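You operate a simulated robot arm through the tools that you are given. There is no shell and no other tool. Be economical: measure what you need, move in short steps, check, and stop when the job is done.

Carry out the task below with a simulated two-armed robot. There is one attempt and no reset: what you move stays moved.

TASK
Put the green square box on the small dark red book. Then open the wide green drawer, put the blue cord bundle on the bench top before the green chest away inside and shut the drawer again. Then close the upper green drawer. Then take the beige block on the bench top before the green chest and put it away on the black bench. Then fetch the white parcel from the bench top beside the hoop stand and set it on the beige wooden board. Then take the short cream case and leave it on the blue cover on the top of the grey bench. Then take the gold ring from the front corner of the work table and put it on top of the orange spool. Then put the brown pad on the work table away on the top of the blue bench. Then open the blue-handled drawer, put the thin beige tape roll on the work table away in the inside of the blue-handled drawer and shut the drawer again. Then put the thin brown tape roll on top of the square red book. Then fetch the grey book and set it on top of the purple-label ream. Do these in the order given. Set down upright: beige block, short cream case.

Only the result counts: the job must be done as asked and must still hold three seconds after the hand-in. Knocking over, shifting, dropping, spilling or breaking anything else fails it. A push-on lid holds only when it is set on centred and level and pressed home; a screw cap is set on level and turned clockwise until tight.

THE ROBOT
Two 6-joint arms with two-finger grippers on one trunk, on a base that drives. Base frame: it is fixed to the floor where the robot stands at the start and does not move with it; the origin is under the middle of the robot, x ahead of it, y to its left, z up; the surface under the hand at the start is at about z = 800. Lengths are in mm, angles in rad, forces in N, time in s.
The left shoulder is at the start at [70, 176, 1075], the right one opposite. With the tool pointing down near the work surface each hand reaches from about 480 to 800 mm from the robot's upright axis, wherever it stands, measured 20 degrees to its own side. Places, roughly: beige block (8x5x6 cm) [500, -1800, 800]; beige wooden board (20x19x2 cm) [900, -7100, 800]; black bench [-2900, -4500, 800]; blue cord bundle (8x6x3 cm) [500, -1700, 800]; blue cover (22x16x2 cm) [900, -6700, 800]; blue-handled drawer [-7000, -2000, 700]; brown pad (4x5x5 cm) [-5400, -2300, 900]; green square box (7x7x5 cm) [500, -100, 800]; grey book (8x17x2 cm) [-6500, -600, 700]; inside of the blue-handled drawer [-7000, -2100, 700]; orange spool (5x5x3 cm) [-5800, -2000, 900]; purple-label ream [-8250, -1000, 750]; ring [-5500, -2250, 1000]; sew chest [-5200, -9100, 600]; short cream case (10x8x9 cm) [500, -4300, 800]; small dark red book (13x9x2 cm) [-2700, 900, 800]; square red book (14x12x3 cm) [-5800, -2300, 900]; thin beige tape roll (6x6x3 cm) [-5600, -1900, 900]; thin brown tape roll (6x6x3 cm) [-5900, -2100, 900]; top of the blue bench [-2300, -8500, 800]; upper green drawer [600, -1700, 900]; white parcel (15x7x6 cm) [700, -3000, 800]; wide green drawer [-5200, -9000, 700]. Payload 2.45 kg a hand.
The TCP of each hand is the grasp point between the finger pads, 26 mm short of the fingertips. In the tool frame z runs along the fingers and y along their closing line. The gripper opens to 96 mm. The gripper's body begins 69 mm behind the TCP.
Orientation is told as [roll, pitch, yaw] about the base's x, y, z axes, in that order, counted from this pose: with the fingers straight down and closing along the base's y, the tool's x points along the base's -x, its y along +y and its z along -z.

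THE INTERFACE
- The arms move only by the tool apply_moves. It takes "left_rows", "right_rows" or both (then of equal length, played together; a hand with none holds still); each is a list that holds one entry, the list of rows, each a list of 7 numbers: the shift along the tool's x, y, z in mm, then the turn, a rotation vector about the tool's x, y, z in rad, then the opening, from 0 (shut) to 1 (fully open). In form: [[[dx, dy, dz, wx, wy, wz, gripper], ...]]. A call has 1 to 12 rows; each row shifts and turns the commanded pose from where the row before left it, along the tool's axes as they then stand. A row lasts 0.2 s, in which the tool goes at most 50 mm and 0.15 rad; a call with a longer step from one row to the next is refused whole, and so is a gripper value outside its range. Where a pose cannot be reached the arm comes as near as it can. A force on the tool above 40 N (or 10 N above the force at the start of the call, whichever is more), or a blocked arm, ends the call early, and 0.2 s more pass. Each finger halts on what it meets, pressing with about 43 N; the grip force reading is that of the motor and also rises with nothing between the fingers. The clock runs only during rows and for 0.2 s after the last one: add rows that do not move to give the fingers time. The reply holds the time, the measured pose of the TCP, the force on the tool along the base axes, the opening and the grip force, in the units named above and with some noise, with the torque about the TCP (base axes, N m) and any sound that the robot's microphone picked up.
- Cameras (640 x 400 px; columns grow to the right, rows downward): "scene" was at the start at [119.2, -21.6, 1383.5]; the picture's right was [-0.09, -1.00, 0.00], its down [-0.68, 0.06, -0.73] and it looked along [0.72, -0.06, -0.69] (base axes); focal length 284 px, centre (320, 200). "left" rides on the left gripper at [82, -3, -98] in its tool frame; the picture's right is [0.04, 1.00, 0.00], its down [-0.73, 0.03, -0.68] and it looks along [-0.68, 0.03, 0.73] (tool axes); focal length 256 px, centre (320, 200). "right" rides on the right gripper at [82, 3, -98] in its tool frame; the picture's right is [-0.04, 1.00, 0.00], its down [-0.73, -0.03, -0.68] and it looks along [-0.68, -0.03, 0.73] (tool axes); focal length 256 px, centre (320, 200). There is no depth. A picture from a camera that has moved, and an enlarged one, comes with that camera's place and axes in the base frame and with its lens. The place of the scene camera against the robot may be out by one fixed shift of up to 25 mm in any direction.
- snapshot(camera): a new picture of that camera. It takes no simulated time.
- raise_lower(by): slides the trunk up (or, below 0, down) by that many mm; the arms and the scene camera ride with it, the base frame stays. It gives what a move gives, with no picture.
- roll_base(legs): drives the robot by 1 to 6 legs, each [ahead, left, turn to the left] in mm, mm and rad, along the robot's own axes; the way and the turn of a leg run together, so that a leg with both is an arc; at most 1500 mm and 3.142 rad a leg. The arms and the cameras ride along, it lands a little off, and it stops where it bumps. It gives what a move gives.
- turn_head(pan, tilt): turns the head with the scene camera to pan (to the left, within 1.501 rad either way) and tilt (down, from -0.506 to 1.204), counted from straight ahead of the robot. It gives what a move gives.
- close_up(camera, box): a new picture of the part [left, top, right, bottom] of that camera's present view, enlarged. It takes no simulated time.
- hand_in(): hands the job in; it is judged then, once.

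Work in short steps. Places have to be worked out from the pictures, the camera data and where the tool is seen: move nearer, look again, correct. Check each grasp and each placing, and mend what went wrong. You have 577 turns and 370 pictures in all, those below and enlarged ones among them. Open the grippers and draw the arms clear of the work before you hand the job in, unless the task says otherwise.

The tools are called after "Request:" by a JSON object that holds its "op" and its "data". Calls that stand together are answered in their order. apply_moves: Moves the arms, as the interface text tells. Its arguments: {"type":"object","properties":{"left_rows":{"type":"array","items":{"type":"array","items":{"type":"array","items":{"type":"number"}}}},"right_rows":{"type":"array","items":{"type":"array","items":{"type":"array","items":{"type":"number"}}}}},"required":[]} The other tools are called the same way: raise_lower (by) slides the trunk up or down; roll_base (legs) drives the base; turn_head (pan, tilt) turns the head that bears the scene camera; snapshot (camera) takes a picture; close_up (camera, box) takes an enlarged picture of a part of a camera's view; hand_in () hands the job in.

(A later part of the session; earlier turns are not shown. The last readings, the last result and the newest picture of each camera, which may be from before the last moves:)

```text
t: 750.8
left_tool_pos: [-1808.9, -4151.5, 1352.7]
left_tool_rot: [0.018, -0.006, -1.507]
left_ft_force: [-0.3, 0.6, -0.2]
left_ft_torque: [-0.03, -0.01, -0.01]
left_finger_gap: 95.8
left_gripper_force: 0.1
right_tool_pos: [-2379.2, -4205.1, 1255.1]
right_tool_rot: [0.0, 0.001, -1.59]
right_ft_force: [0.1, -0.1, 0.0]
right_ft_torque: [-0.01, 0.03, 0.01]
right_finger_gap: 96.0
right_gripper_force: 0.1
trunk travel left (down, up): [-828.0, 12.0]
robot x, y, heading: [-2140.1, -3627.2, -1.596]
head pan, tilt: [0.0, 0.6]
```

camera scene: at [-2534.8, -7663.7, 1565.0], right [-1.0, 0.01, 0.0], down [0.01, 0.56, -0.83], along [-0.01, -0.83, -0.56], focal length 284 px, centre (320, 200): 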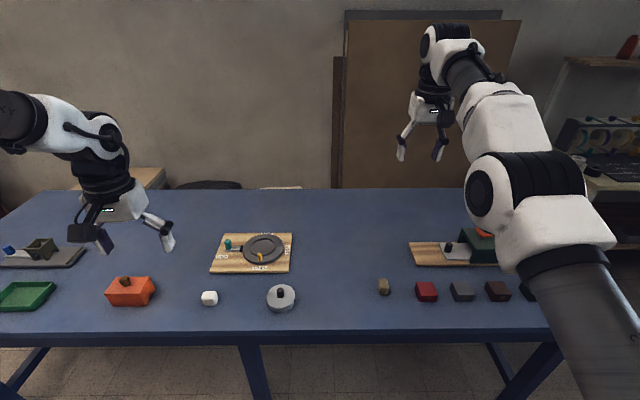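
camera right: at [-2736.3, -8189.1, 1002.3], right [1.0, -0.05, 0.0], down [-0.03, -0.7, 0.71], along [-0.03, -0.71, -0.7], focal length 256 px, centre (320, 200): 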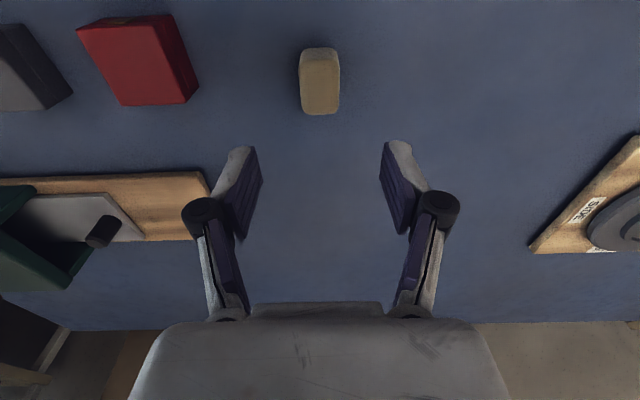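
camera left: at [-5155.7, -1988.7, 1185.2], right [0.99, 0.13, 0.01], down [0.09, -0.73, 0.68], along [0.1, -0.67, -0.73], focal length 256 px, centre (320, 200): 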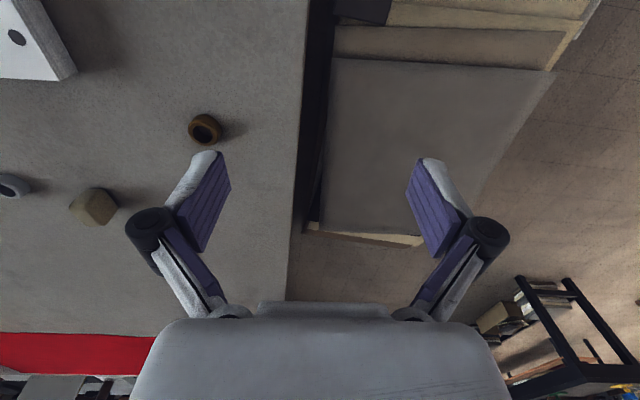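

Request:
{"op": "roll_base", "data": {"legs": [[0, 0, 0.025], [-1500, 0, 0], [-840, 0, 0], [0, -1500, 0], [0, -1500, 0], [0, -700, 0]]}}

Request:
{"op": "turn_head", "data": {"pan": -0.5, "tilt": 0.6}}

Request:
{"op": "snapshot", "data": {"camera": "scene"}}

Request:
{"op": "turn_head", "data": {"pan": -1.3, "tilt": 0.6}}

Request:
{"op": "snapshot", "data": {"camera": "scene"}}

```text
t: 780.1
left_tool_pos: [-5559.5, -1961.8, 1354.3]
left_tool_rot: [0.015, -0.007, -1.479]
left_ft_force: [0.6, 0.8, 0.5]
left_ft_torque: [-0.02, 0.0, 0.0]
left_finger_gap: 96.3
left_gripper_force: 0.0
right_tool_pos: [-6128.8, -2032.9, 1256.1]
right_tool_rot: [0.002, 0.0, -1.562]
right_ft_force: [0.3, -0.5, 0.8]
right_ft_torque: [0.03, 0.02, 0.03]
right_finger_gap: 96.0
right_gripper_force: 0.1
trunk travel left (down, up): [-828.0, 12.0]
robot x, y, heading: [-5907.5, -1447.7, -1.567]
head pan, tilt: [0.0, 0.6]
```

```text
t: 781.1
left_tool_pos: [-5562.5, -1960.6, 1353.3]
left_tool_rot: [0.018, -0.004, -1.479]
left_ft_force: [-0.1, 0.7, 0.3]
left_ft_torque: [0.01, -0.02, 0.0]
left_finger_gap: 96.0
left_gripper_force: 0.1
right_tool_pos: [-6129.7, -2030.5, 1256.9]
right_tool_rot: [-0.001, 0.0, -1.562]
right_ft_force: [0.4, -0.2, 0.6]
right_ft_torque: [0.0, 0.01, -0.01]
right_finger_gap: 96.0
right_gripper_force: 0.1
trunk travel left (down, up): [-828.0, 12.0]
robot x, y, heading: [-5905.4, -1451.7, -1.568]
head pan, tilt: [-0.499, 0.6]
```

```text
196 pictures are left
camera scene: at [-5960.1, -1591.8, 1664.9], right [-0.88, 0.47, 0.0], down [0.27, 0.5, -0.82], along [-0.39, -0.73, -0.57], focal length 284 px, centre (320, 200)
```

scene: 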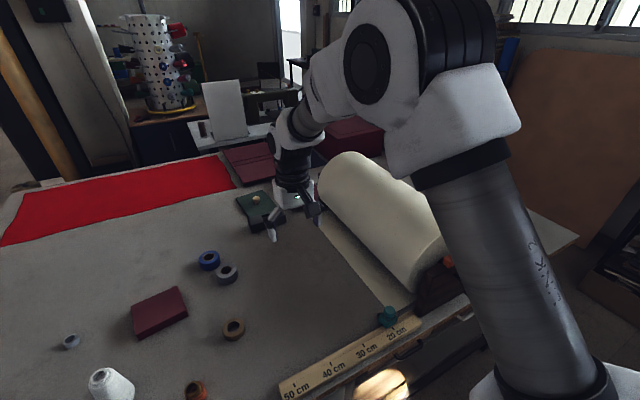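

```text
t: 782.2
left_tool_pos: [-5561.0, -1961.1, 1353.8]
left_tool_rot: [0.016, -0.005, -1.477]
left_ft_force: [-0.1, 0.1, 0.8]
left_ft_torque: [0.01, -0.02, -0.02]
left_finger_gap: 96.0
left_gripper_force: 0.1
right_tool_pos: [-6130.4, -2032.1, 1255.0]
right_tool_rot: [-0.001, 0.001, -1.562]
right_ft_force: [-1.1, 0.5, 0.6]
right_ft_torque: [0.01, -0.01, 0.03]
right_finger_gap: 95.5
right_gripper_force: 0.1
trunk travel left (down, up): [-828.0, 12.0]
robot x, y, heading: [-5905.6, -1448.3, -1.566]
head pan, tilt: [-1.3, 0.6]
```

```text
195 pictures are left
camera scene: at [-6003.0, -1538.1, 1664.9], right [-0.27, 0.96, 0.0], down [0.54, 0.15, -0.83], along [-0.79, -0.23, -0.56], focal length 284 px, centre (320, 200)
```

scene: 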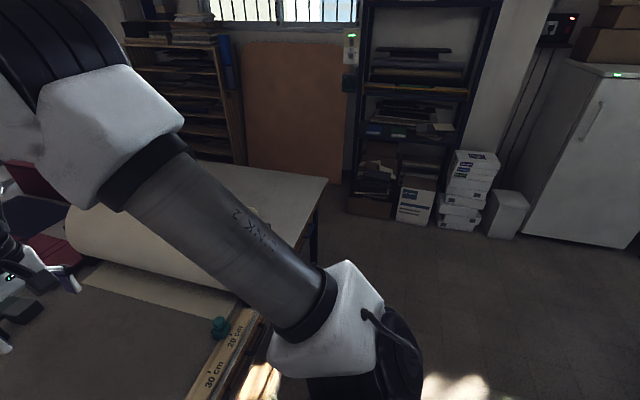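

Table end is at x≈-7230. I move along so the blue-handled drawer is in front, a bit back from the table.

Request:
{"op": "roll_base", "data": {"legs": [[-230, 0, 0], [0, -900, 0]]}}

Request:
{"op": "turn_head", "data": {"pan": -0.3, "tilt": 0.8}}

Request:
{"op": "snapshot", "data": {"camera": "scene"}}

```text
t: 788.3
left_tool_pos: [-6473.9, -1740.6, 1353.1]
left_tool_rot: [0.014, -0.006, -1.482]
left_ft_force: [0.0, -0.1, -0.7]
left_ft_torque: [0.0, 0.0, 0.0]
left_finger_gap: 96.1
left_gripper_force: 0.0
right_tool_pos: [-7040.6, -1809.4, 1256.0]
right_tool_rot: [0.001, -0.002, -1.566]
right_ft_force: [0.6, 0.5, 0.3]
right_ft_torque: [-0.01, 0.01, -0.02]
right_finger_gap: 95.8
right_gripper_force: 0.1
trunk travel left (down, up): [-828.0, 12.0]
robot x, y, heading: [-6814.9, -1228.5, -1.572]
head pan, tilt: [-1.3, 0.6]
```

```text
t: 789.6
left_tool_pos: [-6472.0, -1738.0, 1353.5]
left_tool_rot: [0.017, -0.006, -1.481]
left_ft_force: [-0.6, 0.1, -0.5]
left_ft_torque: [-0.01, -0.01, 0.02]
left_finger_gap: 96.0
left_gripper_force: 0.1
right_tool_pos: [-7041.8, -1810.0, 1256.6]
right_tool_rot: [-0.001, 0.0, -1.567]
right_ft_force: [-0.2, -0.3, 0.4]
right_ft_torque: [-0.01, 0.01, -0.01]
right_finger_gap: 95.9
right_gripper_force: 0.0
trunk travel left (down, up): [-828.0, 12.0]
robot x, y, heading: [-6819.0, -1225.5, -1.57]
head pan, tilt: [-0.3, 0.799]
```

```text
194 pictures are left
camera scene: at [-6852.4, -1368.9, 1648.0], right [-0.96, 0.29, 0.0], down [0.21, 0.69, -0.7], along [-0.21, -0.67, -0.72], focal length 284 px, centre (320, 200)
```

scene: 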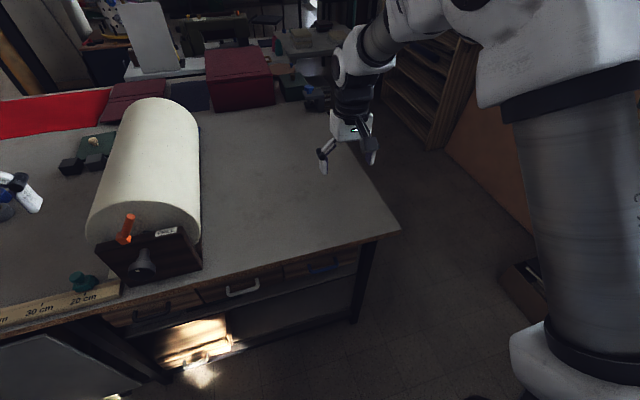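

The blue-handled drawer is the rightmost. I zoom in.

Request:
{"op": "close_up", "data": {"camera": "scene", "box": [220, 210, 400, 330]}}

```text
3.33 times, centred on (310, 270) of scene
camera zoom: at [-6852.4, -1368.9, 1648.0], right [-0.96, 0.29, 0.0], down [0.21, 0.69, -0.7], along [-0.21, -0.67, -0.72], focal length 946 px, centre (353, -33)
```

zoom: 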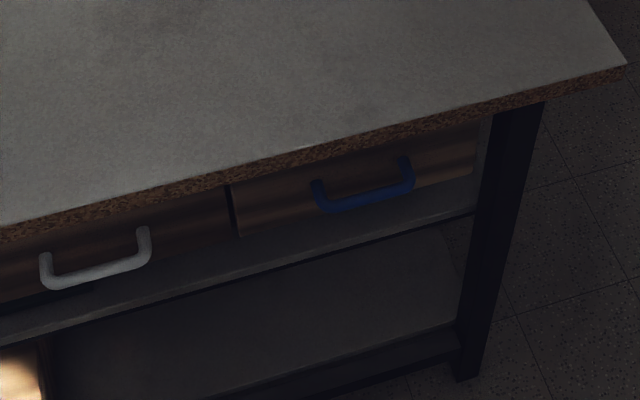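

I'll mirror what worked for the green drawer: right tool horizontal with a twist so the fingers close vertically. First I extend and tilt.

Request:
{"op": "apply_moves", "data": {"right_rows": [[[-30, 30, -30, 0, 0, 0, 0.6], [-30, 30, -25, 0, 0, 0, 0.6], [-30, 25, -25, 0, 0, 0, 0.6], [0, 0, 0, 0, -0.15, 0, 0.6], [0, 0, 0, 0, -0.15, 0, 0.6], [0, 0, 0, 0, -0.15, 0, 0.6], [0, 0, 0, 0, -0.15, 0, 0.6], [0, 0, 0, 0, -0.15, 0, 0.6], [0, 0, 0, 0, 0, 0, 0.6]]]}}

```text
refused: row 1 steps farther than a row can; nothing moved
```

Request:
{"op": "apply_moves", "data": {"right_rows": [[[-28, 28, -20, 0, 0, 0, 0.6], [-28, 28, -25, 0, 0, 0, 0.6], [-30, 25, -25, 0, 0, 0, 0.6], [0, 0, 0, 0, -0.15, 0, 0.6], [0, 0, 0, 0, -0.15, 0, 0.6], [0, 0, 0, 0, -0.15, 0, 0.6], [0, 0, 0, 0, -0.15, 0, 0.6], [0, 0, 0, 0, -0.15, 0, 0.6], [0, 0, 0, 0, 0, 0, 0.6]]]}}

```text
t: 791.6
left_tool_pos: [-6474.5, -1740.2, 1353.0]
left_tool_rot: [0.017, -0.004, -1.482]
left_ft_force: [-0.3, 0.3, 0.1]
left_ft_torque: [0.03, 0.0, 0.0]
left_finger_gap: 96.1
left_gripper_force: 0.0
right_tool_pos: [-6960.3, -1896.1, 1325.6]
right_tool_rot: [-0.001, -0.751, -1.564]
right_ft_force: [-0.6, -0.6, -0.7]
right_ft_torque: [0.01, 0.0, 0.0]
right_finger_gap: 57.8
right_gripper_force: 0.0
trunk travel left (down, up): [-828.0, 12.0]
robot x, y, heading: [-6815.4, -1226.1, -1.567]
head pan, tilt: [-0.3, 0.799]
```

Reached 0.75 rad. I continue to horizontal while extending.

Request:
{"op": "apply_moves", "data": {"right_rows": [[[-12, 0, 16, 0, -0.14, 0, 0.6], [-10, 0, 18, 0, -0.14, 0, 0.6], [-8, 0, 20, 0, -0.14, 0, 0.6], [-5, 0, 22, 0, -0.14, 0, 0.6], [-3, 0, 22, 0, -0.14, 0, 0.6], [0, 0, 22, 0, -0.12, 0, 0.6], [0, 0, 0, 0, 0, 0, 0.6]]]}}

```text
t: 793.2
left_tool_pos: [-6474.3, -1740.0, 1354.1]
left_tool_rot: [0.017, -0.006, -1.482]
left_ft_force: [0.1, -0.7, 0.3]
left_ft_torque: [-0.03, 0.0, -0.03]
left_finger_gap: 96.1
left_gripper_force: 0.0
right_tool_pos: [-6959.9, -1982.3, 1343.7]
right_tool_rot: [0.24, -1.179, -1.648]
right_ft_force: [0.5, 0.5, -0.7]
right_ft_torque: [0.0, -0.01, 0.0]
right_finger_gap: 57.4
right_gripper_force: 0.1
right hand out of reach, approached as far as the arm can: row 1, 2, 3, 4, 5, 6
trunk travel left (down, up): [-828.0, 12.0]
robot x, y, heading: [-6814.3, -1233.6, -1.568]
head pan, tilt: [-0.3, 0.799]
```

Request:
{"op": "apply_moves", "data": {"right_rows": [[[0, 0, 10, 0, 0, -0.15, 0.6], [0, 0, 10, 0, 0, -0.15, 0.6], [0, 0, 10, 0, 0, -0.15, 0.6], [0, 0, 10, 0, 0, -0.15, 0.6], [0, 0, 0, 0, 0, -0.15, 0.6], [0, 0, 0, 0, 0, -0.15, 0.6], [0, 0, 0, 0, 0, -0.15, 0.6], [0, 0, 0, 0, 0, -0.15, 0.6], [0, 0, 0, 0, 0, -0.15, 0.6], [0, 0, 0, 0, 0, -0.15, 0.6], [0, 0, 0, 0, 0, 0, 0.6]]]}}

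```text
t: 795.6
left_tool_pos: [-6474.3, -1740.7, 1353.5]
left_tool_rot: [0.016, -0.005, -1.48]
left_ft_force: [0.2, -1.3, -0.6]
left_ft_torque: [0.01, 0.02, 0.01]
left_finger_gap: 96.0
left_gripper_force: 0.1
right_tool_pos: [-6949.6, -2076.6, 1399.6]
right_tool_rot: [-1.164, -0.211, 0.102]
right_ft_force: [0.0, -0.6, -0.3]
right_ft_torque: [0.03, 0.03, 0.05]
right_finger_gap: 57.8
right_gripper_force: 0.1
right hand out of reach, approached as far as the arm can: row 3, 4, 5, 6, 7, 8, 9, 10
trunk travel left (down, up): [-828.0, 12.0]
robot x, y, heading: [-6814.9, -1225.9, -1.57]
head pan, tilt: [-0.3, 0.799]
```

Close. I level the remaining angles while extending slightly.

Request:
{"op": "apply_moves", "data": {"right_rows": [[[0, 0, 0, 0.1, 0.047, -0.05, 0.6], [0, 0, 0, 0.1, 0.047, -0.05, 0.6], [0, 0, 0, 0.1, 0.047, -0.05, 0.6], [0, 0, 0, 0.1, 0.047, -0.05, 0.6], [0, 0, 0, 0, 0, 0, 0.6]]]}}

```text
t: 796.8
left_tool_pos: [-6474.7, -1740.0, 1353.8]
left_tool_rot: [0.017, -0.007, -1.482]
left_ft_force: [-0.7, -0.6, -0.2]
left_ft_torque: [-0.01, -0.01, -0.01]
left_finger_gap: 96.0
left_gripper_force: 0.1
right_tool_pos: [-6950.6, -2076.1, 1400.0]
right_tool_rot: [-1.562, 0.022, -0.038]
right_ft_force: [-0.3, 0.6, -0.1]
right_ft_torque: [0.0, 0.01, 0.03]
right_finger_gap: 57.5
right_gripper_force: 0.0
right hand out of reach, approached as far as the arm can: row 1, 2
trunk travel left (down, up): [-828.0, 12.0]
robot x, y, heading: [-6814.1, -1227.0, -1.572]
head pan, tilt: [-0.3, 0.799]
```

The horizontal pose is set. Before lowering I must back off from the table, so I strafe right past the table end and turn right to see what's behind me.

Request:
{"op": "roll_base", "data": {"legs": [[0, -420, 0], [0, 0, -1.5]]}}

Request:
{"op": "turn_head", "data": {"pan": -1.3, "tilt": 0.6}}

Request:
{"op": "snapshot", "data": {"camera": "scene"}}

```text
t: 803.0
left_tool_pos: [-7714.3, -1613.4, 1354.7]
left_tool_rot: [0.016, -0.005, -2.972]
left_ft_force: [0.2, -0.2, -0.1]
left_ft_torque: [0.0, 0.0, 0.01]
left_finger_gap: 96.3
left_gripper_force: 0.0
right_tool_pos: [-8087.8, -1165.5, 1400.1]
right_tool_rot: [-1.559, 0.019, -1.527]
right_ft_force: [-0.3, 0.4, -0.5]
right_ft_torque: [-0.03, 0.03, 0.0]
right_finger_gap: 57.7
right_gripper_force: 0.0
trunk travel left (down, up): [-828.0, 12.0]
robot x, y, heading: [-7226.9, -1227.9, -3.059]
head pan, tilt: [-0.3, 0.799]
```

```text
t: 804.3
left_tool_pos: [-7714.2, -1612.3, 1354.1]
left_tool_rot: [0.019, -0.004, -2.973]
left_ft_force: [0.2, -0.1, 0.4]
left_ft_torque: [0.04, 0.01, 0.04]
left_finger_gap: 96.2
left_gripper_force: 0.0
right_tool_pos: [-8087.8, -1163.4, 1400.1]
right_tool_rot: [-1.559, 0.022, -1.527]
right_ft_force: [0.6, 0.0, -0.4]
right_ft_torque: [-0.01, 0.02, -0.01]
right_finger_gap: 57.8
right_gripper_force: 0.0
trunk travel left (down, up): [-828.0, 12.0]
robot x, y, heading: [-7231.2, -1231.0, -3.06]
head pan, tilt: [-1.3, 0.6]
```

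```text
192 pictures are left
camera scene: at [-7324.3, -1165.7, 1664.9], right [0.94, 0.35, 0.0], down [0.2, -0.53, -0.82], along [-0.29, 0.77, -0.57], focal length 284 px, centre (320, 200)
```

scene: 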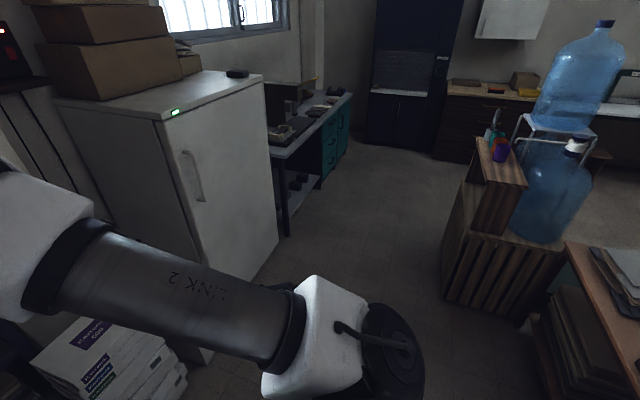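

There is free floor behind (crate and tables are beyond y≈-200). I turn back, back off, then lower and line up with the blue handle.

Request:
{"op": "roll_base", "data": {"legs": [[0, 0, 1.49], [-320, 0, 0]]}}

Request:
{"op": "raise_lower", "data": {"by": -400}}

Request:
{"op": "raise_lower", "data": {"by": -165}}

Request:
{"op": "turn_head", "data": {"pan": 0.1, "tilt": 0.4}}

Request:
{"op": "snapshot", "data": {"camera": "scene"}}

Request:
{"op": "snapshot", "data": {"camera": "right"}}

```text
t: 810.0
left_tool_pos: [-6892.7, -1428.5, 1351.7]
left_tool_rot: [0.017, -0.004, -1.499]
left_ft_force: [0.1, 0.3, 0.2]
left_ft_torque: [0.05, -0.01, 0.03]
left_finger_gap: 96.1
left_gripper_force: 0.0
right_tool_pos: [-7373.9, -1755.3, 1396.6]
right_tool_rot: [-1.558, 0.021, -0.055]
right_ft_force: [0.2, -0.6, 0.7]
right_ft_torque: [-0.01, 0.05, 0.0]
right_finger_gap: 57.5
right_gripper_force: 0.1
trunk travel left (down, up): [-828.0, 12.0]
robot x, y, heading: [-7227.6, -905.4, -1.585]
head pan, tilt: [-1.3, 0.6]
```

```text
t: 813.9
left_tool_pos: [-6892.3, -1424.5, 952.8]
left_tool_rot: [0.016, -0.005, -1.499]
left_ft_force: [0.8, 0.1, -0.2]
left_ft_torque: [0.03, -0.03, -0.06]
left_finger_gap: 96.0
left_gripper_force: 0.1
right_tool_pos: [-7372.3, -1752.8, 999.1]
right_tool_rot: [-1.561, 0.022, -0.054]
right_ft_force: [0.1, -0.3, -0.1]
right_ft_torque: [0.01, 0.01, -0.01]
right_finger_gap: 57.5
right_gripper_force: 0.0
trunk travel left (down, up): [-428.0, 412.0]
robot x, y, heading: [-7223.6, -905.2, -1.586]
head pan, tilt: [-1.3, 0.6]
```

```text
t: 815.7
left_tool_pos: [-6891.4, -1425.2, 788.8]
left_tool_rot: [0.017, -0.006, -1.499]
left_ft_force: [-0.8, 1.3, 0.2]
left_ft_torque: [0.01, -0.03, -0.02]
left_finger_gap: 96.1
left_gripper_force: 0.1
right_tool_pos: [-7374.2, -1754.5, 834.5]
right_tool_rot: [-1.56, 0.02, -0.054]
right_ft_force: [0.1, 0.6, 0.4]
right_ft_torque: [0.05, 0.01, 0.01]
right_finger_gap: 57.6
right_gripper_force: 0.1
trunk travel left (down, up): [-263.0, 577.0]
robot x, y, heading: [-7227.3, -906.0, -1.583]
head pan, tilt: [-1.3, 0.6]
```

```text
t: 817.3
left_tool_pos: [-6892.7, -1424.9, 788.7]
left_tool_rot: [0.018, -0.007, -1.499]
left_ft_force: [-0.3, 0.6, 0.1]
left_ft_torque: [0.02, 0.03, -0.05]
left_finger_gap: 96.0
left_gripper_force: 0.1
right_tool_pos: [-7374.5, -1753.1, 834.7]
right_tool_rot: [-1.559, 0.021, -0.055]
right_ft_force: [0.4, -0.3, -1.3]
right_ft_torque: [0.0, 0.01, 0.0]
right_finger_gap: 57.8
right_gripper_force: 0.1
trunk travel left (down, up): [-263.0, 577.0]
robot x, y, heading: [-7226.1, -908.4, -1.581]
head pan, tilt: [0.099, 0.4]
```

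```text
191 pictures are left
camera scene: at [-7231.7, -1063.6, 1118.1], right [-1.0, -0.08, 0.0], down [-0.03, 0.39, -0.92], along [0.08, -0.92, -0.39], focal length 284 px, centre (320, 200)
```

scene: 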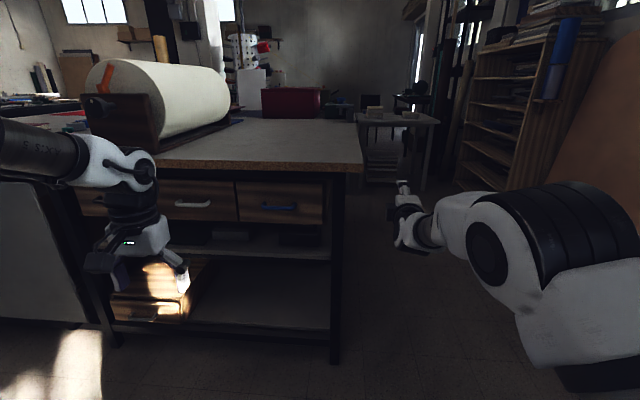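

```text
190 pictures are left
camera right: at [-7449.0, -1650.5, 833.9], right [0.02, 0.01, -1.0], down [0.77, 0.64, 0.02], along [0.64, -0.77, 0.0], focal length 256 px, centre (320, 200)
```

right: 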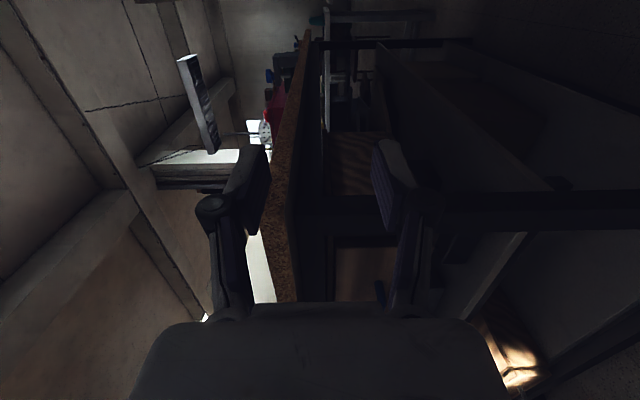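

The blue handle is around [-7030, -1845, 760]. I lower 75, shift left 340 and look with the right camera.

Request:
{"op": "raise_lower", "data": {"by": -72}}

Request:
{"op": "roll_base", "data": {"legs": [[0, 340, 0.012]]}}

Request:
{"op": "snapshot", "data": {"camera": "right"}}

```text
t: 818.4
left_tool_pos: [-6892.5, -1425.3, 716.9]
left_tool_rot: [0.018, -0.007, -1.499]
left_ft_force: [-0.9, 0.5, -0.1]
left_ft_torque: [0.0, -0.03, 0.01]
left_finger_gap: 96.2
left_gripper_force: 0.0
right_tool_pos: [-7372.8, -1752.6, 762.9]
right_tool_rot: [-1.561, 0.022, -0.054]
right_ft_force: [0.0, 0.5, 0.9]
right_ft_torque: [0.0, 0.02, -0.01]
right_finger_gap: 57.6
right_gripper_force: 0.0
trunk travel left (down, up): [-191.0, 649.0]
robot x, y, heading: [-7227.9, -908.5, -1.588]
head pan, tilt: [0.099, 0.4]
```

```text
t: 820.6
left_tool_pos: [-6541.7, -1422.0, 716.1]
left_tool_rot: [0.017, -0.004, -1.48]
left_ft_force: [-0.3, -0.2, 0.0]
left_ft_torque: [0.01, 0.02, 0.02]
left_finger_gap: 96.2
left_gripper_force: 0.1
right_tool_pos: [-7015.8, -1757.8, 762.7]
right_tool_rot: [-1.559, 0.021, -0.034]
right_ft_force: [0.3, 0.1, 0.5]
right_ft_torque: [0.05, 0.04, -0.01]
right_finger_gap: 57.4
right_gripper_force: 0.0
trunk travel left (down, up): [-191.0, 649.0]
robot x, y, heading: [-6884.1, -906.4, -1.572]
head pan, tilt: [0.099, 0.4]
```

```text
189 pictures are left
camera right: at [-7093.9, -1656.4, 762.0], right [0.02, 0.01, -1.0], down [0.76, 0.65, 0.02], along [0.65, -0.76, 0.0], focal length 256 px, centre (320, 200)
```

right: 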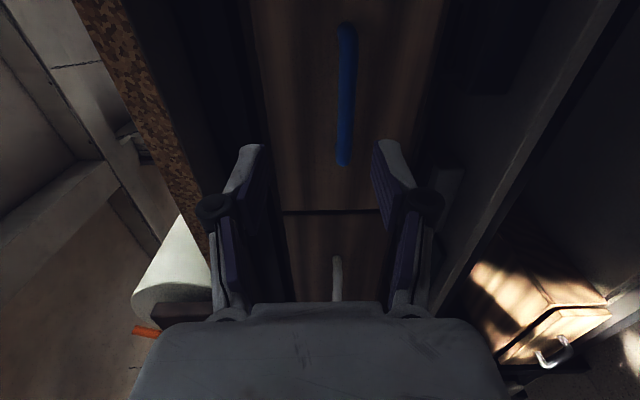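

Handle: x −7074…−6975, z≈742. I lower 20 and advance 45.

Request:
{"op": "raise_lower", "data": {"by": -20}}

Request:
{"op": "roll_base", "data": {"legs": [[45, -5, 0]]}}

Request:
{"op": "snapshot", "data": {"camera": "right"}}

```text
t: 821.3
left_tool_pos: [-6542.6, -1421.2, 697.6]
left_tool_rot: [0.018, -0.007, -1.479]
left_ft_force: [0.2, 0.1, 0.0]
left_ft_torque: [0.0, -0.02, -0.01]
left_finger_gap: 96.0
left_gripper_force: 0.0
right_tool_pos: [-7017.6, -1757.8, 743.2]
right_tool_rot: [-1.56, 0.022, -0.036]
right_ft_force: [-0.6, 0.7, 0.5]
right_ft_torque: [-0.05, 0.01, 0.01]
right_finger_gap: 57.5
right_gripper_force: 0.0
trunk travel left (down, up): [-171.0, 669.0]
robot x, y, heading: [-6884.3, -907.7, -1.566]
head pan, tilt: [0.099, 0.4]
```

```text
t: 822.2
left_tool_pos: [-6546.3, -1466.2, 695.2]
left_tool_rot: [0.016, -0.006, -1.48]
left_ft_force: [-0.2, 0.4, 0.7]
left_ft_torque: [0.02, -0.02, 0.01]
left_finger_gap: 95.8
left_gripper_force: 0.1
right_tool_pos: [-7022.7, -1803.9, 741.8]
right_tool_rot: [-1.557, 0.021, -0.036]
right_ft_force: [-0.3, -0.8, -0.1]
right_ft_torque: [0.0, 0.0, -0.01]
right_finger_gap: 57.5
right_gripper_force: 0.0
trunk travel left (down, up): [-171.0, 669.0]
robot x, y, heading: [-6887.1, -954.6, -1.568]
head pan, tilt: [0.099, 0.4]
```

```text
188 pictures are left
camera right: at [-7099.4, -1702.3, 741.0], right [0.02, 0.01, -1.0], down [0.76, 0.65, 0.02], along [0.65, -0.76, 0.0], focal length 256 px, centre (320, 200)
```

right: 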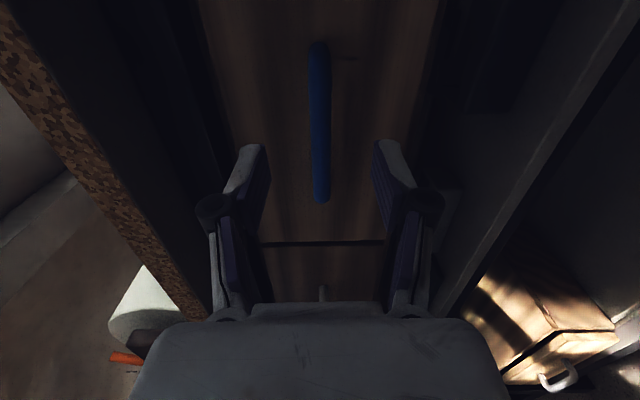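

Bar at y≈-1866, centred on the hand. I advance 55 by base and close.

Request:
{"op": "roll_base", "data": {"legs": [[55, 0, 0]]}}

Request:
{"op": "snapshot", "data": {"camera": "right"}}

```text
t: 823.1
left_tool_pos: [-6546.6, -1523.1, 696.6]
left_tool_rot: [0.018, -0.005, -1.48]
left_ft_force: [0.3, 0.3, -0.6]
left_ft_torque: [0.03, -0.02, -0.02]
left_finger_gap: 95.9
left_gripper_force: 0.1
right_tool_pos: [-7023.0, -1857.2, 741.9]
right_tool_rot: [-1.56, 0.02, -0.038]
right_ft_force: [0.2, -0.2, 0.3]
right_ft_torque: [-0.03, -0.02, -0.03]
right_finger_gap: 57.9
right_gripper_force: 0.1
trunk travel left (down, up): [-171.0, 669.0]
robot x, y, heading: [-6889.7, -1008.1, -1.566]
head pan, tilt: [0.099, 0.4]
```

```text
187 pictures are left
camera right: at [-7099.3, -1757.4, 741.0], right [0.02, 0.01, -1.0], down [0.76, 0.65, 0.02], along [0.65, -0.76, 0.0], focal length 256 px, centre (320, 200)
```

right: 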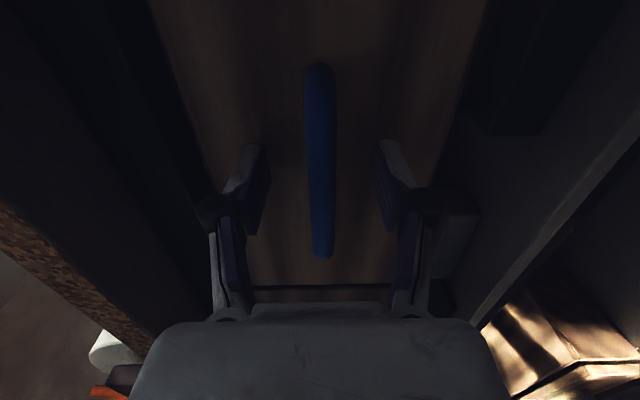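

Bar lies between the fingers. I close and pull with the base.

Request:
{"op": "apply_moves", "data": {"right_rows": [[[0, 0, 0, 0, 0, 0, 0.3], [0, 0, 0, 0, 0, 0, 0], [0, 0, 0, 0, 0, 0, 0], [0, 0, 0, 0, 0, 0, 0]]]}}

Request:
{"op": "roll_base", "data": {"legs": [[-60, 0, 0]]}}

Request:
{"op": "snapshot", "data": {"camera": "right"}}

```text
t: 824.1
left_tool_pos: [-6546.8, -1522.8, 697.1]
left_tool_rot: [0.017, -0.004, -1.479]
left_ft_force: [-0.2, 0.2, 0.0]
left_ft_torque: [0.0, 0.02, 0.03]
left_finger_gap: 95.9
left_gripper_force: 0.3
right_tool_pos: [-7022.2, -1858.3, 740.6]
right_tool_rot: [-1.558, 0.021, -0.038]
right_ft_force: [2.8, 13.3, -11.3]
right_ft_torque: [0.1, -0.99, -0.09]
right_finger_gap: 12.8
right_gripper_force: 39.6
trunk travel left (down, up): [-171.0, 669.0]
robot x, y, heading: [-6891.3, -1010.2, -1.563]
head pan, tilt: [0.099, 0.4]
```

```text
t: 825.1
left_tool_pos: [-6546.6, -1463.9, 695.2]
left_tool_rot: [0.018, -0.003, -1.48]
left_ft_force: [0.1, 0.3, 0.3]
left_ft_torque: [0.01, 0.01, -0.02]
left_finger_gap: 96.2
left_gripper_force: 0.1
right_tool_pos: [-7022.4, -1799.9, 741.5]
right_tool_rot: [-1.558, 0.022, -0.038]
right_ft_force: [2.6, 0.7, -12.7]
right_ft_torque: [0.02, -0.97, 0.18]
right_finger_gap: 12.8
right_gripper_force: 39.5
trunk travel left (down, up): [-171.0, 669.0]
robot x, y, heading: [-6890.3, -946.5, -1.567]
head pan, tilt: [0.099, 0.4]
```

```text
186 pictures are left
camera right: at [-7099.5, -1697.7, 740.1], right [0.02, 0.01, -1.0], down [0.76, 0.65, 0.02], along [0.65, -0.76, 0.0], focal length 256 px, centre (320, 200)
```

right: 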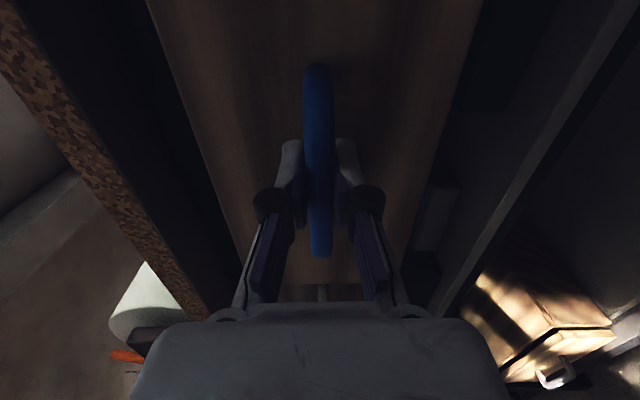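

It opens. I pull 140 mm more, then release and back off.

Request:
{"op": "roll_base", "data": {"legs": [[-140, 0, 0]]}}

Request:
{"op": "apply_moves", "data": {"right_rows": [[[0, 0, 0, 0, 0, 0, 0.3], [0, 0, 0, 0, 0, 0, 0.6], [0, 0, 0, 0, 0, 0, 0.6], [0, 0, 0, 0, 0, 0, 0.6]]]}}

Request:
{"op": "snapshot", "data": {"camera": "scene"}}

```text
t: 826.4
left_tool_pos: [-6547.1, -1319.5, 695.8]
left_tool_rot: [0.017, -0.006, -1.478]
left_ft_force: [-0.1, -0.2, -0.6]
left_ft_torque: [0.0, 0.0, -0.01]
left_finger_gap: 95.9
left_gripper_force: 0.1
right_tool_pos: [-7022.4, -1656.0, 740.0]
right_tool_rot: [-1.557, 0.02, -0.035]
right_ft_force: [-4.3, 0.9, -7.2]
right_ft_torque: [0.05, -0.95, -0.03]
right_finger_gap: 12.7
right_gripper_force: 39.3
trunk travel left (down, up): [-171.0, 669.0]
robot x, y, heading: [-6887.2, -804.7, -1.566]
head pan, tilt: [0.099, 0.4]
```

```text
t: 827.4
left_tool_pos: [-6547.0, -1318.0, 697.3]
left_tool_rot: [0.018, -0.004, -1.479]
left_ft_force: [0.3, -0.5, -0.6]
left_ft_torque: [-0.01, 0.02, -0.01]
left_finger_gap: 96.1
left_gripper_force: 0.0
right_tool_pos: [-7022.7, -1655.8, 742.3]
right_tool_rot: [-1.557, 0.022, -0.036]
right_ft_force: [0.0, -0.7, 0.4]
right_ft_torque: [0.02, 0.0, 0.0]
right_finger_gap: 57.7
right_gripper_force: 0.1
trunk travel left (down, up): [-171.0, 669.0]
robot x, y, heading: [-6886.7, -805.0, -1.57]
head pan, tilt: [0.099, 0.4]
```

```text
185 pictures are left
camera scene: at [-6893.5, -964.0, 1026.1], right [-0.99, -0.1, 0.0], down [-0.04, 0.39, -0.92], along [0.1, -0.92, -0.39], focal length 284 px, centre (320, 200)
```

scene: 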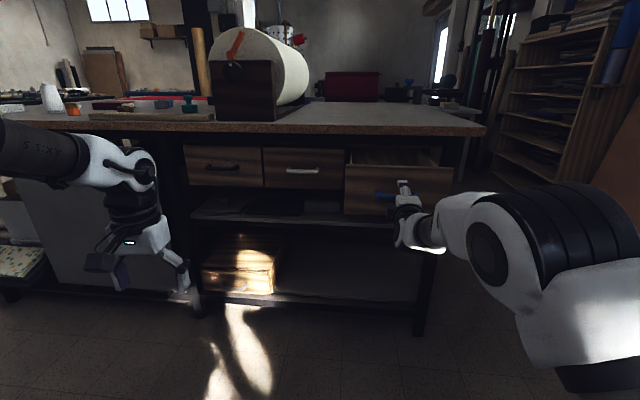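

Drawer open ~200 mm. I back off, raise the trunk, and restore the right hand to pointing down.

Request:
{"op": "roll_base", "data": {"legs": [[-130, 0, 0]]}}

Request:
{"op": "raise_lower", "data": {"by": 400}}

Request:
{"op": "raise_lower", "data": {"by": 200}}

Request:
{"op": "apply_moves", "data": {"right_rows": [[[0, 0, 0, 0, 0, 0.15, 0.6], [0, 0, 0, 0, 0, 0.15, 0.6], [0, 0, 0, 0, 0, 0.15, 0.6], [0, 0, 0, 0, 0, 0.15, 0.6], [0, 0, 0, 0, 0, 0.15, 0.6], [0, 0, 0, 0, 0, 0.15, 0.6], [0, 0, 0, 0, 0, 0.15, 0.6], [0, 0, 0, 0, 0, 0.15, 0.6], [0, 0, 0, 0, 0, 0.15, 0.6], [0, 0, 0, 0, 0, 0.15, 0.6], [0, 0, 0, 0, 0, 0.07, 0.6], [0, 0, 0, 0, 0, 0, 0.6]]]}}

Request:
{"op": "apply_moves", "data": {"right_rows": [[[0, 0, -15, 0, 0.15, 0, 0.6], [0, 0, -15, 0, 0.15, 0, 0.6], [0, 0, -15, 0, 0.15, 0, 0.6], [0, 0, -15, 0, 0.15, 0, 0.6], [0, 0, -15, 0, 0.15, 0, 0.6], [0, 0, 0, 0, 0, 0, 0.6]]]}}

```text
t: 828.7
left_tool_pos: [-6546.5, -1188.8, 696.5]
left_tool_rot: [0.017, -0.006, -1.479]
left_ft_force: [0.3, -0.2, -0.4]
left_ft_torque: [-0.01, 0.04, 0.02]
left_finger_gap: 96.1
left_gripper_force: 0.0
right_tool_pos: [-7022.2, -1526.6, 742.4]
right_tool_rot: [-1.559, 0.02, -0.034]
right_ft_force: [0.0, 0.9, -0.7]
right_ft_torque: [0.04, 0.0, -0.01]
right_finger_gap: 57.7
right_gripper_force: 0.1
trunk travel left (down, up): [-171.0, 669.0]
robot x, y, heading: [-6893.2, -677.0, -1.568]
head pan, tilt: [0.099, 0.4]
```

```text
t: 832.5
left_tool_pos: [-6546.8, -1189.8, 1096.5]
left_tool_rot: [0.018, -0.005, -1.479]
left_ft_force: [0.4, -0.1, 0.3]
left_ft_torque: [0.0, 0.0, -0.02]
left_finger_gap: 96.0
left_gripper_force: 0.1
right_tool_pos: [-7022.6, -1526.8, 1140.6]
right_tool_rot: [-1.558, 0.02, -0.033]
right_ft_force: [0.6, -0.8, -0.2]
right_ft_torque: [-0.01, -0.02, 0.0]
right_finger_gap: 57.4
right_gripper_force: 0.0
trunk travel left (down, up): [-571.0, 269.0]
robot x, y, heading: [-6894.1, -676.6, -1.566]
head pan, tilt: [0.099, 0.4]
```

```text
t: 834.7
left_tool_pos: [-6545.7, -1190.7, 1296.8]
left_tool_rot: [0.017, -0.006, -1.479]
left_ft_force: [-0.2, -0.5, -1.1]
left_ft_torque: [0.0, 0.04, -0.01]
left_finger_gap: 95.9
left_gripper_force: 0.0
right_tool_pos: [-7020.9, -1527.7, 1341.1]
right_tool_rot: [-1.558, 0.022, -0.034]
right_ft_force: [-0.7, -1.0, 0.5]
right_ft_torque: [0.01, 0.01, 0.01]
right_finger_gap: 57.5
right_gripper_force: 0.1
trunk travel left (down, up): [-771.0, 69.0]
robot x, y, heading: [-6889.8, -678.4, -1.565]
head pan, tilt: [0.099, 0.4]
```

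```text
t: 837.3
left_tool_pos: [-6546.2, -1190.0, 1296.2]
left_tool_rot: [0.018, -0.008, -1.48]
left_ft_force: [0.2, -0.8, 0.4]
left_ft_torque: [0.03, 0.0, -0.01]
left_finger_gap: 96.1
left_gripper_force: 0.0
right_tool_pos: [-7021.4, -1526.2, 1343.2]
right_tool_rot: [-1.019, -1.545, -0.584]
right_ft_force: [-0.2, 0.3, -0.3]
right_ft_torque: [0.03, 0.0, 0.03]
right_finger_gap: 57.9
right_gripper_force: 0.0
trunk travel left (down, up): [-771.0, 69.0]
robot x, y, heading: [-6890.0, -679.6, -1.567]
head pan, tilt: [0.099, 0.4]
```

```text
t: 838.7
left_tool_pos: [-6546.2, -1190.5, 1295.8]
left_tool_rot: [0.018, -0.006, -1.478]
left_ft_force: [0.3, 0.0, -0.1]
left_ft_torque: [0.01, 0.02, 0.01]
left_finger_gap: 95.8
left_gripper_force: 0.0
right_tool_pos: [-7031.0, -1472.2, 1357.5]
right_tool_rot: [-0.079, -0.935, -1.595]
right_ft_force: [-1.0, -0.2, 0.0]
right_ft_torque: [0.02, 0.0, 0.01]
right_finger_gap: 57.5
right_gripper_force: 0.1
right hand out of reach, approached as far as the arm can: row 3, 4
trunk travel left (down, up): [-771.0, 69.0]
robot x, y, heading: [-6890.2, -676.0, -1.567]
head pan, tilt: [0.099, 0.4]
```

Request:
{"op": "apply_moves", "data": {"right_rows": [[[28, 0, -3, 0, 0, 0, 0.6], [28, 0, -3, 0, 0, 0, 0.6], [28, 0, -3, 0, 0.1, 0, 0.6], [28, 0, 0, 0, 0.12, 0, 0.6], [28, 0, 2, 0, 0.12, 0, 0.6], [28, 0, 5, 0, 0.12, 0, 0.6], [28, 0, 8, 0, 0.12, 0, 0.6], [28, 0, 8, 0, 0.12, 0, 0.6], [0, 0, 0, 0, 0, 0, 0.6]]]}}

```text
t: 840.7
left_tool_pos: [-6545.6, -1189.7, 1296.1]
left_tool_rot: [0.017, -0.005, -1.478]
left_ft_force: [-0.1, -0.9, 0.1]
left_ft_torque: [-0.01, 0.05, 0.02]
left_finger_gap: 96.2
left_gripper_force: 0.1
right_tool_pos: [-7166.1, -1301.8, 1081.1]
right_tool_rot: [-0.067, -0.246, -1.645]
right_ft_force: [0.0, 0.3, -0.5]
right_ft_torque: [-0.02, -0.01, 0.01]
right_finger_gap: 57.7
right_gripper_force: 0.0
right hand out of reach, approached as far as the arm can: row 4, 5, 6, 7, 8
trunk travel left (down, up): [-771.0, 69.0]
robot x, y, heading: [-6889.3, -677.6, -1.566]
head pan, tilt: [0.099, 0.4]
```

Request:
{"op": "apply_moves", "data": {"right_rows": [[[0, 10, 0, 0, 0.12, 0, 0.6], [0, 20, 0, -0.03, 0.12, -0.03, 0.6], [0, 20, -20, -0.03, 0, -0.04, 0.6], [0, 10, -20, 0, 0, 0, 0.8], [0, 0, 0, 0, 0, 0, 0.8]]]}}

```text
t: 841.9
left_tool_pos: [-6547.7, -1191.3, 1297.0]
left_tool_rot: [0.019, -0.004, -1.478]
left_ft_force: [-0.2, -1.1, 0.1]
left_ft_torque: [0.03, -0.04, 0.01]
left_finger_gap: 96.0
left_gripper_force: 0.1
right_tool_pos: [-7208.8, -1222.9, 1100.5]
right_tool_rot: [-0.004, 0.0, -1.605]
right_ft_force: [-0.6, 0.0, -0.5]
right_ft_torque: [0.02, 0.02, 0.0]
right_finger_gap: 76.8
right_gripper_force: 0.0
right hand out of reach, approached as far as the arm can: row 1, 2, 3, 4
trunk travel left (down, up): [-771.0, 69.0]
robot x, y, heading: [-6891.2, -678.0, -1.56]
head pan, tilt: [0.099, 0.4]
```

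Request:
{"op": "apply_moves", "data": {"right_rows": [[[0, 25, 0, 0, 0, 0, 0.8], [0, 25, 0, 0, 0, 0, 0.8], [0, 25, 0, 0, 0, 0, 0.8], [0, 0, 0, 0, 0, 0, 0.8]]]}}

Request:
{"op": "turn_head", "data": {"pan": -0.6, "tilt": 0.5}}

Request:
{"op": "snapshot", "data": {"camera": "scene"}}

```text
t: 842.9
left_tool_pos: [-6546.0, -1189.6, 1297.5]
left_tool_rot: [0.016, -0.007, -1.479]
left_ft_force: [-1.1, -0.1, -0.4]
left_ft_torque: [0.0, 0.01, -0.02]
left_finger_gap: 95.9
left_gripper_force: 0.1
right_tool_pos: [-7193.1, -1191.4, 1094.5]
right_tool_rot: [0.011, 0.003, -1.586]
right_ft_force: [-0.1, -0.1, 0.1]
right_ft_torque: [-0.01, 0.01, 0.01]
right_finger_gap: 76.6
right_gripper_force: 0.0
right hand out of reach, approached as far as the arm can: row 1, 2, 3
trunk travel left (down, up): [-771.0, 69.0]
robot x, y, heading: [-6892.8, -680.5, -1.569]
head pan, tilt: [0.099, 0.4]
```

```text
t: 844.0
left_tool_pos: [-6546.0, -1189.8, 1296.4]
left_tool_rot: [0.017, -0.005, -1.477]
left_ft_force: [0.0, -0.4, 0.4]
left_ft_torque: [0.0, -0.01, -0.01]
left_finger_gap: 96.2
left_gripper_force: 0.1
right_tool_pos: [-7192.1, -1192.0, 1093.8]
right_tool_rot: [0.011, 0.004, -1.589]
right_ft_force: [0.2, -0.1, 0.3]
right_ft_torque: [0.0, -0.01, -0.04]
right_finger_gap: 76.6
right_gripper_force: 0.0
trunk travel left (down, up): [-771.0, 69.0]
robot x, y, heading: [-6890.2, -676.9, -1.57]
head pan, tilt: [-0.6, 0.499]
```

```text
184 pictures are left
camera scene: at [-6954.6, -818.2, 1617.0], right [-0.83, 0.56, 0.0], down [0.27, 0.4, -0.88], along [-0.49, -0.73, -0.48], focal length 284 px, centre (320, 200)
```

scene: 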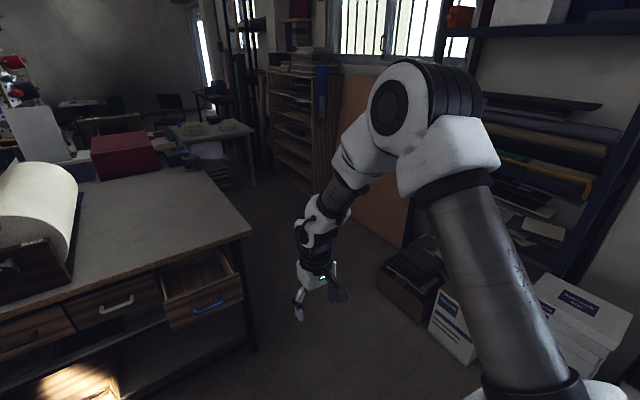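

The arm is in another elbow/wrist branch with limited motion. I test how freely it moves here: outward and downward.

Request:
{"op": "apply_moves", "data": {"right_rows": [[[0, -20, 0, 0, 0, 0, 0.8], [0, -20, 0, 0, 0, 0, 0.8], [-20, 0, 0, 0, 0, 0, 0.8], [-20, 0, 0, 0, 0, 0, 0.8], [0, 0, 0, 0, 0, 0, 0.8]]]}}

Request:
{"op": "apply_moves", "data": {"right_rows": [[[0, 0, 30, 0, 0, 0, 0.8], [0, 0, 30, 0, 0, 0, 0.8], [0, 0, 30, 0, 0, 0, 0.8], [0, 0, 0, 0, 0, 0.1, 0.8], [0, 0, 0, 0, 0, 0.1, 0.8], [0, 0, 0, 0, 0, 0, 0.8]]]}}

```text
t: 845.2
left_tool_pos: [-6547.7, -1189.7, 1296.4]
left_tool_rot: [0.017, -0.006, -1.478]
left_ft_force: [-0.1, 0.3, 0.0]
left_ft_torque: [0.01, 0.01, 0.01]
left_finger_gap: 95.9
left_gripper_force: 0.0
right_tool_pos: [-7237.6, -1219.5, 1092.3]
right_tool_rot: [0.006, -0.001, -1.592]
right_ft_force: [-0.2, 0.5, 0.4]
right_ft_torque: [0.01, -0.03, 0.0]
right_finger_gap: 76.8
right_gripper_force: 0.2
right hand out of reach, approached as far as the arm can: row 4
trunk travel left (down, up): [-771.0, 69.0]
robot x, y, heading: [-6891.4, -677.6, -1.567]
head pan, tilt: [-0.6, 0.499]
```

```text
t: 846.6
left_tool_pos: [-6545.3, -1188.9, 1296.8]
left_tool_rot: [0.017, -0.005, -1.479]
left_ft_force: [0.1, -0.2, -0.4]
left_ft_torque: [0.03, 0.0, 0.01]
left_finger_gap: 96.0
left_gripper_force: 0.0
right_tool_pos: [-7236.0, -1220.4, 1001.9]
right_tool_rot: [0.011, 0.008, -1.787]
right_ft_force: [0.0, 1.1, -0.1]
right_ft_torque: [0.01, 0.02, -0.02]
right_finger_gap: 76.7
right_gripper_force: 0.0
trunk travel left (down, up): [-771.0, 69.0]
robot x, y, heading: [-6892.3, -675.4, -1.569]
head pan, tilt: [-0.6, 0.499]
```

Request:
{"op": "apply_moves", "data": {"right_rows": [[[-20, 0, 0, 0, 0, 0, 0.8], [-20, 0, 0, 0, 0, 0, 0.8], [-20, 0, 0, 0, 0, 0, 0.8], [0, 20, 0, 0, 0, 0, 0.8], [0, 20, 0, 0, 0, 0, 0.8], [0, 20, 0, 0, 0, 0, 0.8], [0, 0, 0, 0, 0, 0, 0.8]]]}}

```text
t: 848.2
left_tool_pos: [-6547.2, -1189.3, 1297.4]
left_tool_rot: [0.018, -0.007, -1.478]
left_ft_force: [-0.2, -0.4, -0.4]
left_ft_torque: [0.0, 0.0, 0.01]
left_finger_gap: 95.8
left_gripper_force: 0.0
right_tool_pos: [-7226.9, -1244.1, 1010.2]
right_tool_rot: [0.008, 0.005, -1.786]
right_ft_force: [-0.3, -0.1, 0.0]
right_ft_torque: [-0.02, 0.0, -0.01]
right_finger_gap: 76.8
right_gripper_force: 0.0
right hand out of reach, approached as far as the arm can: row 3, 4, 5, 6
trunk travel left (down, up): [-771.0, 69.0]
robot x, y, heading: [-6885.3, -679.0, -1.562]
head pan, tilt: [-0.6, 0.499]
```

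This branch is too limited for the book and brown roll, so I'll try reversing the path: back to horizontal, twist, tilt down while twisted, untwist, then untilt.

Request:
{"op": "apply_moves", "data": {"right_rows": [[[0, 0, -30, 0, 0, -0.1, 0.8], [0, 0, -30, 0, 0, -0.1, 0.8], [-20, 0, -20, 0, -0.12, 0, 0.8], [-25, 0, -15, 0, -0.12, 0, 0.8], [-28, 0, -10, 0, -0.12, 0, 0.8], [-28, 0, -5, 0, -0.12, 0, 0.8], [-28, 0, -2, 0, -0.12, 0, 0.8], [-28, 0, 0, 0, -0.12, 0, 0.8], [-28, 0, 3, 0, -0.12, 0, 0.8], [-28, 0, 3, 0, -0.12, 0, 0.8], [0, 0, 0, 0, 0, 0, 0.8]]]}}

Request:
{"op": "apply_moves", "data": {"right_rows": [[[0, 0, 15, 0, -0.15, 0, 0.8], [0, 0, 15, 0, -0.15, 0, 0.8], [0, 0, 15, 0, -0.15, 0, 0.8], [0, 0, 15, 0, -0.1, 0, 0.8], [0, 0, 0, 0, 0, 0, 0.8]]]}}

```text
t: 850.6
left_tool_pos: [-6546.7, -1188.9, 1296.4]
left_tool_rot: [0.017, -0.008, -1.478]
left_ft_force: [0.0, 0.5, 0.2]
left_ft_torque: [-0.01, -0.01, 0.0]
left_finger_gap: 96.1
left_gripper_force: 0.0
right_tool_pos: [-7208.1, -1391.1, 1178.1]
right_tool_rot: [-0.012, -0.838, -1.591]
right_ft_force: [-0.6, -0.3, -0.2]
right_ft_torque: [-0.01, 0.0, 0.01]
right_finger_gap: 76.8
right_gripper_force: 0.0
right hand out of reach, approached as far as the arm can: row 2, 3, 8, 9
trunk travel left (down, up): [-771.0, 69.0]
robot x, y, heading: [-6890.2, -680.3, -1.564]
head pan, tilt: [-0.6, 0.499]
```

```text
t: 851.8
left_tool_pos: [-6545.7, -1190.3, 1297.0]
left_tool_rot: [0.019, -0.009, -1.478]
left_ft_force: [-0.3, 0.5, 0.1]
left_ft_torque: [0.01, 0.04, -0.01]
left_finger_gap: 96.0
left_gripper_force: 0.0
right_tool_pos: [-7211.5, -1444.5, 1150.6]
right_tool_rot: [-0.039, -1.388, -1.562]
right_ft_force: [-0.6, 0.3, -0.1]
right_ft_torque: [-0.02, 0.01, 0.0]
right_finger_gap: 77.1
right_gripper_force: 0.1
trunk travel left (down, up): [-771.0, 69.0]
robot x, y, heading: [-6891.8, -677.0, -1.564]
head pan, tilt: [-0.6, 0.499]
```

Request:
{"op": "apply_moves", "data": {"right_rows": [[[-35, 20, 10, 0, -0.05, 0, 0.8], [-35, 20, 10, 0, -0.05, 0, 0.8], [-35, 25, 10, 0, -0.05, 0, 0.8], [-35, 25, 10, 0, 0, 0, 0.8], [-30, 30, 10, 0, 0, 0, 0.8], [0, 30, 10, 0, 0, 0, 0.8], [0, 30, 10, 0, 0, 0, 0.8], [0, 0, 0, 0, 0, 0, 0.8]]]}}

Request:
{"op": "apply_moves", "data": {"right_rows": [[[0, 0, 0, 0, 0, -0.15, 0.8], [0, 0, 0, 0, 0, -0.15, 0.8], [0, 0, 0, 0, 0, -0.15, 0.8], [0, 0, 0, 0, 0, -0.15, 0.8], [0, 0, 0, 0, 0, -0.15, 0.8], [0, 0, 0, 0, 0, -0.15, 0.8], [0, 0, 0, 0, 0, -0.15, 0.8], [0, 0, 0, 0, 0, -0.15, 0.8], [0, 0, 0, 0, 0, -0.15, 0.8], [0, 0, 0, 0, 0, -0.15, 0.8], [0, 0, 0, 0, 0, -0.07, 0.8], [0, 0, 0, 0, 0, 0, 0.8]]]}}

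```text
t: 853.6
left_tool_pos: [-6547.3, -1188.8, 1297.4]
left_tool_rot: [0.017, -0.008, -1.479]
left_ft_force: [-0.3, 0.3, 0.1]
left_ft_torque: [-0.05, -0.01, -0.02]
left_finger_gap: 96.0
left_gripper_force: 0.0
right_tool_pos: [-7032.7, -1536.0, 1315.1]
right_tool_rot: [-0.209, -1.536, -1.391]
right_ft_force: [0.3, 0.5, -0.2]
right_ft_torque: [0.04, 0.0, 0.0]
right_finger_gap: 76.8
right_gripper_force: 0.0
trunk travel left (down, up): [-771.0, 69.0]
robot x, y, heading: [-6893.3, -677.7, -1.56]
head pan, tilt: [-0.6, 0.499]
```

```text
t: 856.2
left_tool_pos: [-6547.2, -1190.5, 1295.8]
left_tool_rot: [0.016, -0.007, -1.479]
left_ft_force: [0.3, 0.5, -0.6]
left_ft_torque: [0.02, -0.02, -0.01]
left_finger_gap: 95.8
left_gripper_force: 0.0
right_tool_pos: [-7033.3, -1536.8, 1312.4]
right_tool_rot: [-1.537, 0.007, -0.03]
right_ft_force: [-0.2, 0.0, -0.3]
right_ft_torque: [0.02, 0.0, -0.03]
right_finger_gap: 77.0
right_gripper_force: 0.2
trunk travel left (down, up): [-771.0, 69.0]
robot x, y, heading: [-6894.9, -676.9, -1.563]
head pan, tilt: [-0.6, 0.499]
```

Now I reverse the levelling and the twist.

Request:
{"op": "apply_moves", "data": {"right_rows": [[[0, 0, 0, -0.1, -0.047, 0.05, 0.8], [0, 0, 0, -0.1, -0.047, 0.05, 0.8], [0, 0, 0, -0.1, -0.047, 0.05, 0.8], [0, 0, 0, -0.1, -0.047, 0.05, 0.8], [0, 0, 0, 0, 0, 0, 0.8]]]}}

Request:
{"op": "apply_moves", "data": {"right_rows": [[[0, 0, 0, 0, 0, 0.15, 0.8], [0, 0, 0, 0, 0, 0.15, 0.8], [0, 0, 0, 0, 0, 0.15, 0.8], [0, 0, 0, 0, 0, 0.15, 0.8], [0, 0, 0, 0, 0, 0.15, 0.8], [0, 0, 0, 0, 0, 0.15, 0.8], [0, 0, -10, 0, 0, 0.15, 0.8], [0, 0, -10, 0, 0, 0.15, 0.8], [0, 0, -10, 0, 0, 0.15, 0.8], [0, 0, -10, 0, 0, 0.15, 0.8], [0, 0, 0, 0, 0, 0, 0.8]]]}}

```text
t: 857.4
left_tool_pos: [-6546.1, -1189.8, 1297.2]
left_tool_rot: [0.019, -0.008, -1.479]
left_ft_force: [-0.1, 0.8, -0.6]
left_ft_torque: [0.01, 0.02, 0.01]
left_finger_gap: 96.0
left_gripper_force: 0.0
right_tool_pos: [-7031.6, -1536.8, 1313.1]
right_tool_rot: [-1.2, -0.206, 0.107]
right_ft_force: [-0.5, 0.8, 0.4]
right_ft_torque: [-0.01, 0.0, 0.02]
right_finger_gap: 76.9
right_gripper_force: 0.1
right hand out of reach, approached as far as the arm can: row 4
trunk travel left (down, up): [-771.0, 69.0]
robot x, y, heading: [-6895.0, -676.5, -1.563]
head pan, tilt: [-0.6, 0.499]
```

```text
t: 859.8
left_tool_pos: [-6546.3, -1190.7, 1297.4]
left_tool_rot: [0.018, -0.005, -1.479]
left_ft_force: [0.0, 0.2, 0.4]
left_ft_torque: [0.03, -0.01, -0.03]
left_finger_gap: 96.1
left_gripper_force: 0.0
right_tool_pos: [-7038.5, -1500.9, 1328.4]
right_tool_rot: [0.373, -1.181, -1.783]
right_ft_force: [0.2, -0.4, 0.2]
right_ft_torque: [-0.01, 0.02, 0.03]
right_finger_gap: 76.8
right_gripper_force: 0.1
trunk travel left (down, up): [-771.0, 69.0]
robot x, y, heading: [-6897.0, -675.7, -1.559]
head pan, tilt: [-0.6, 0.499]
```

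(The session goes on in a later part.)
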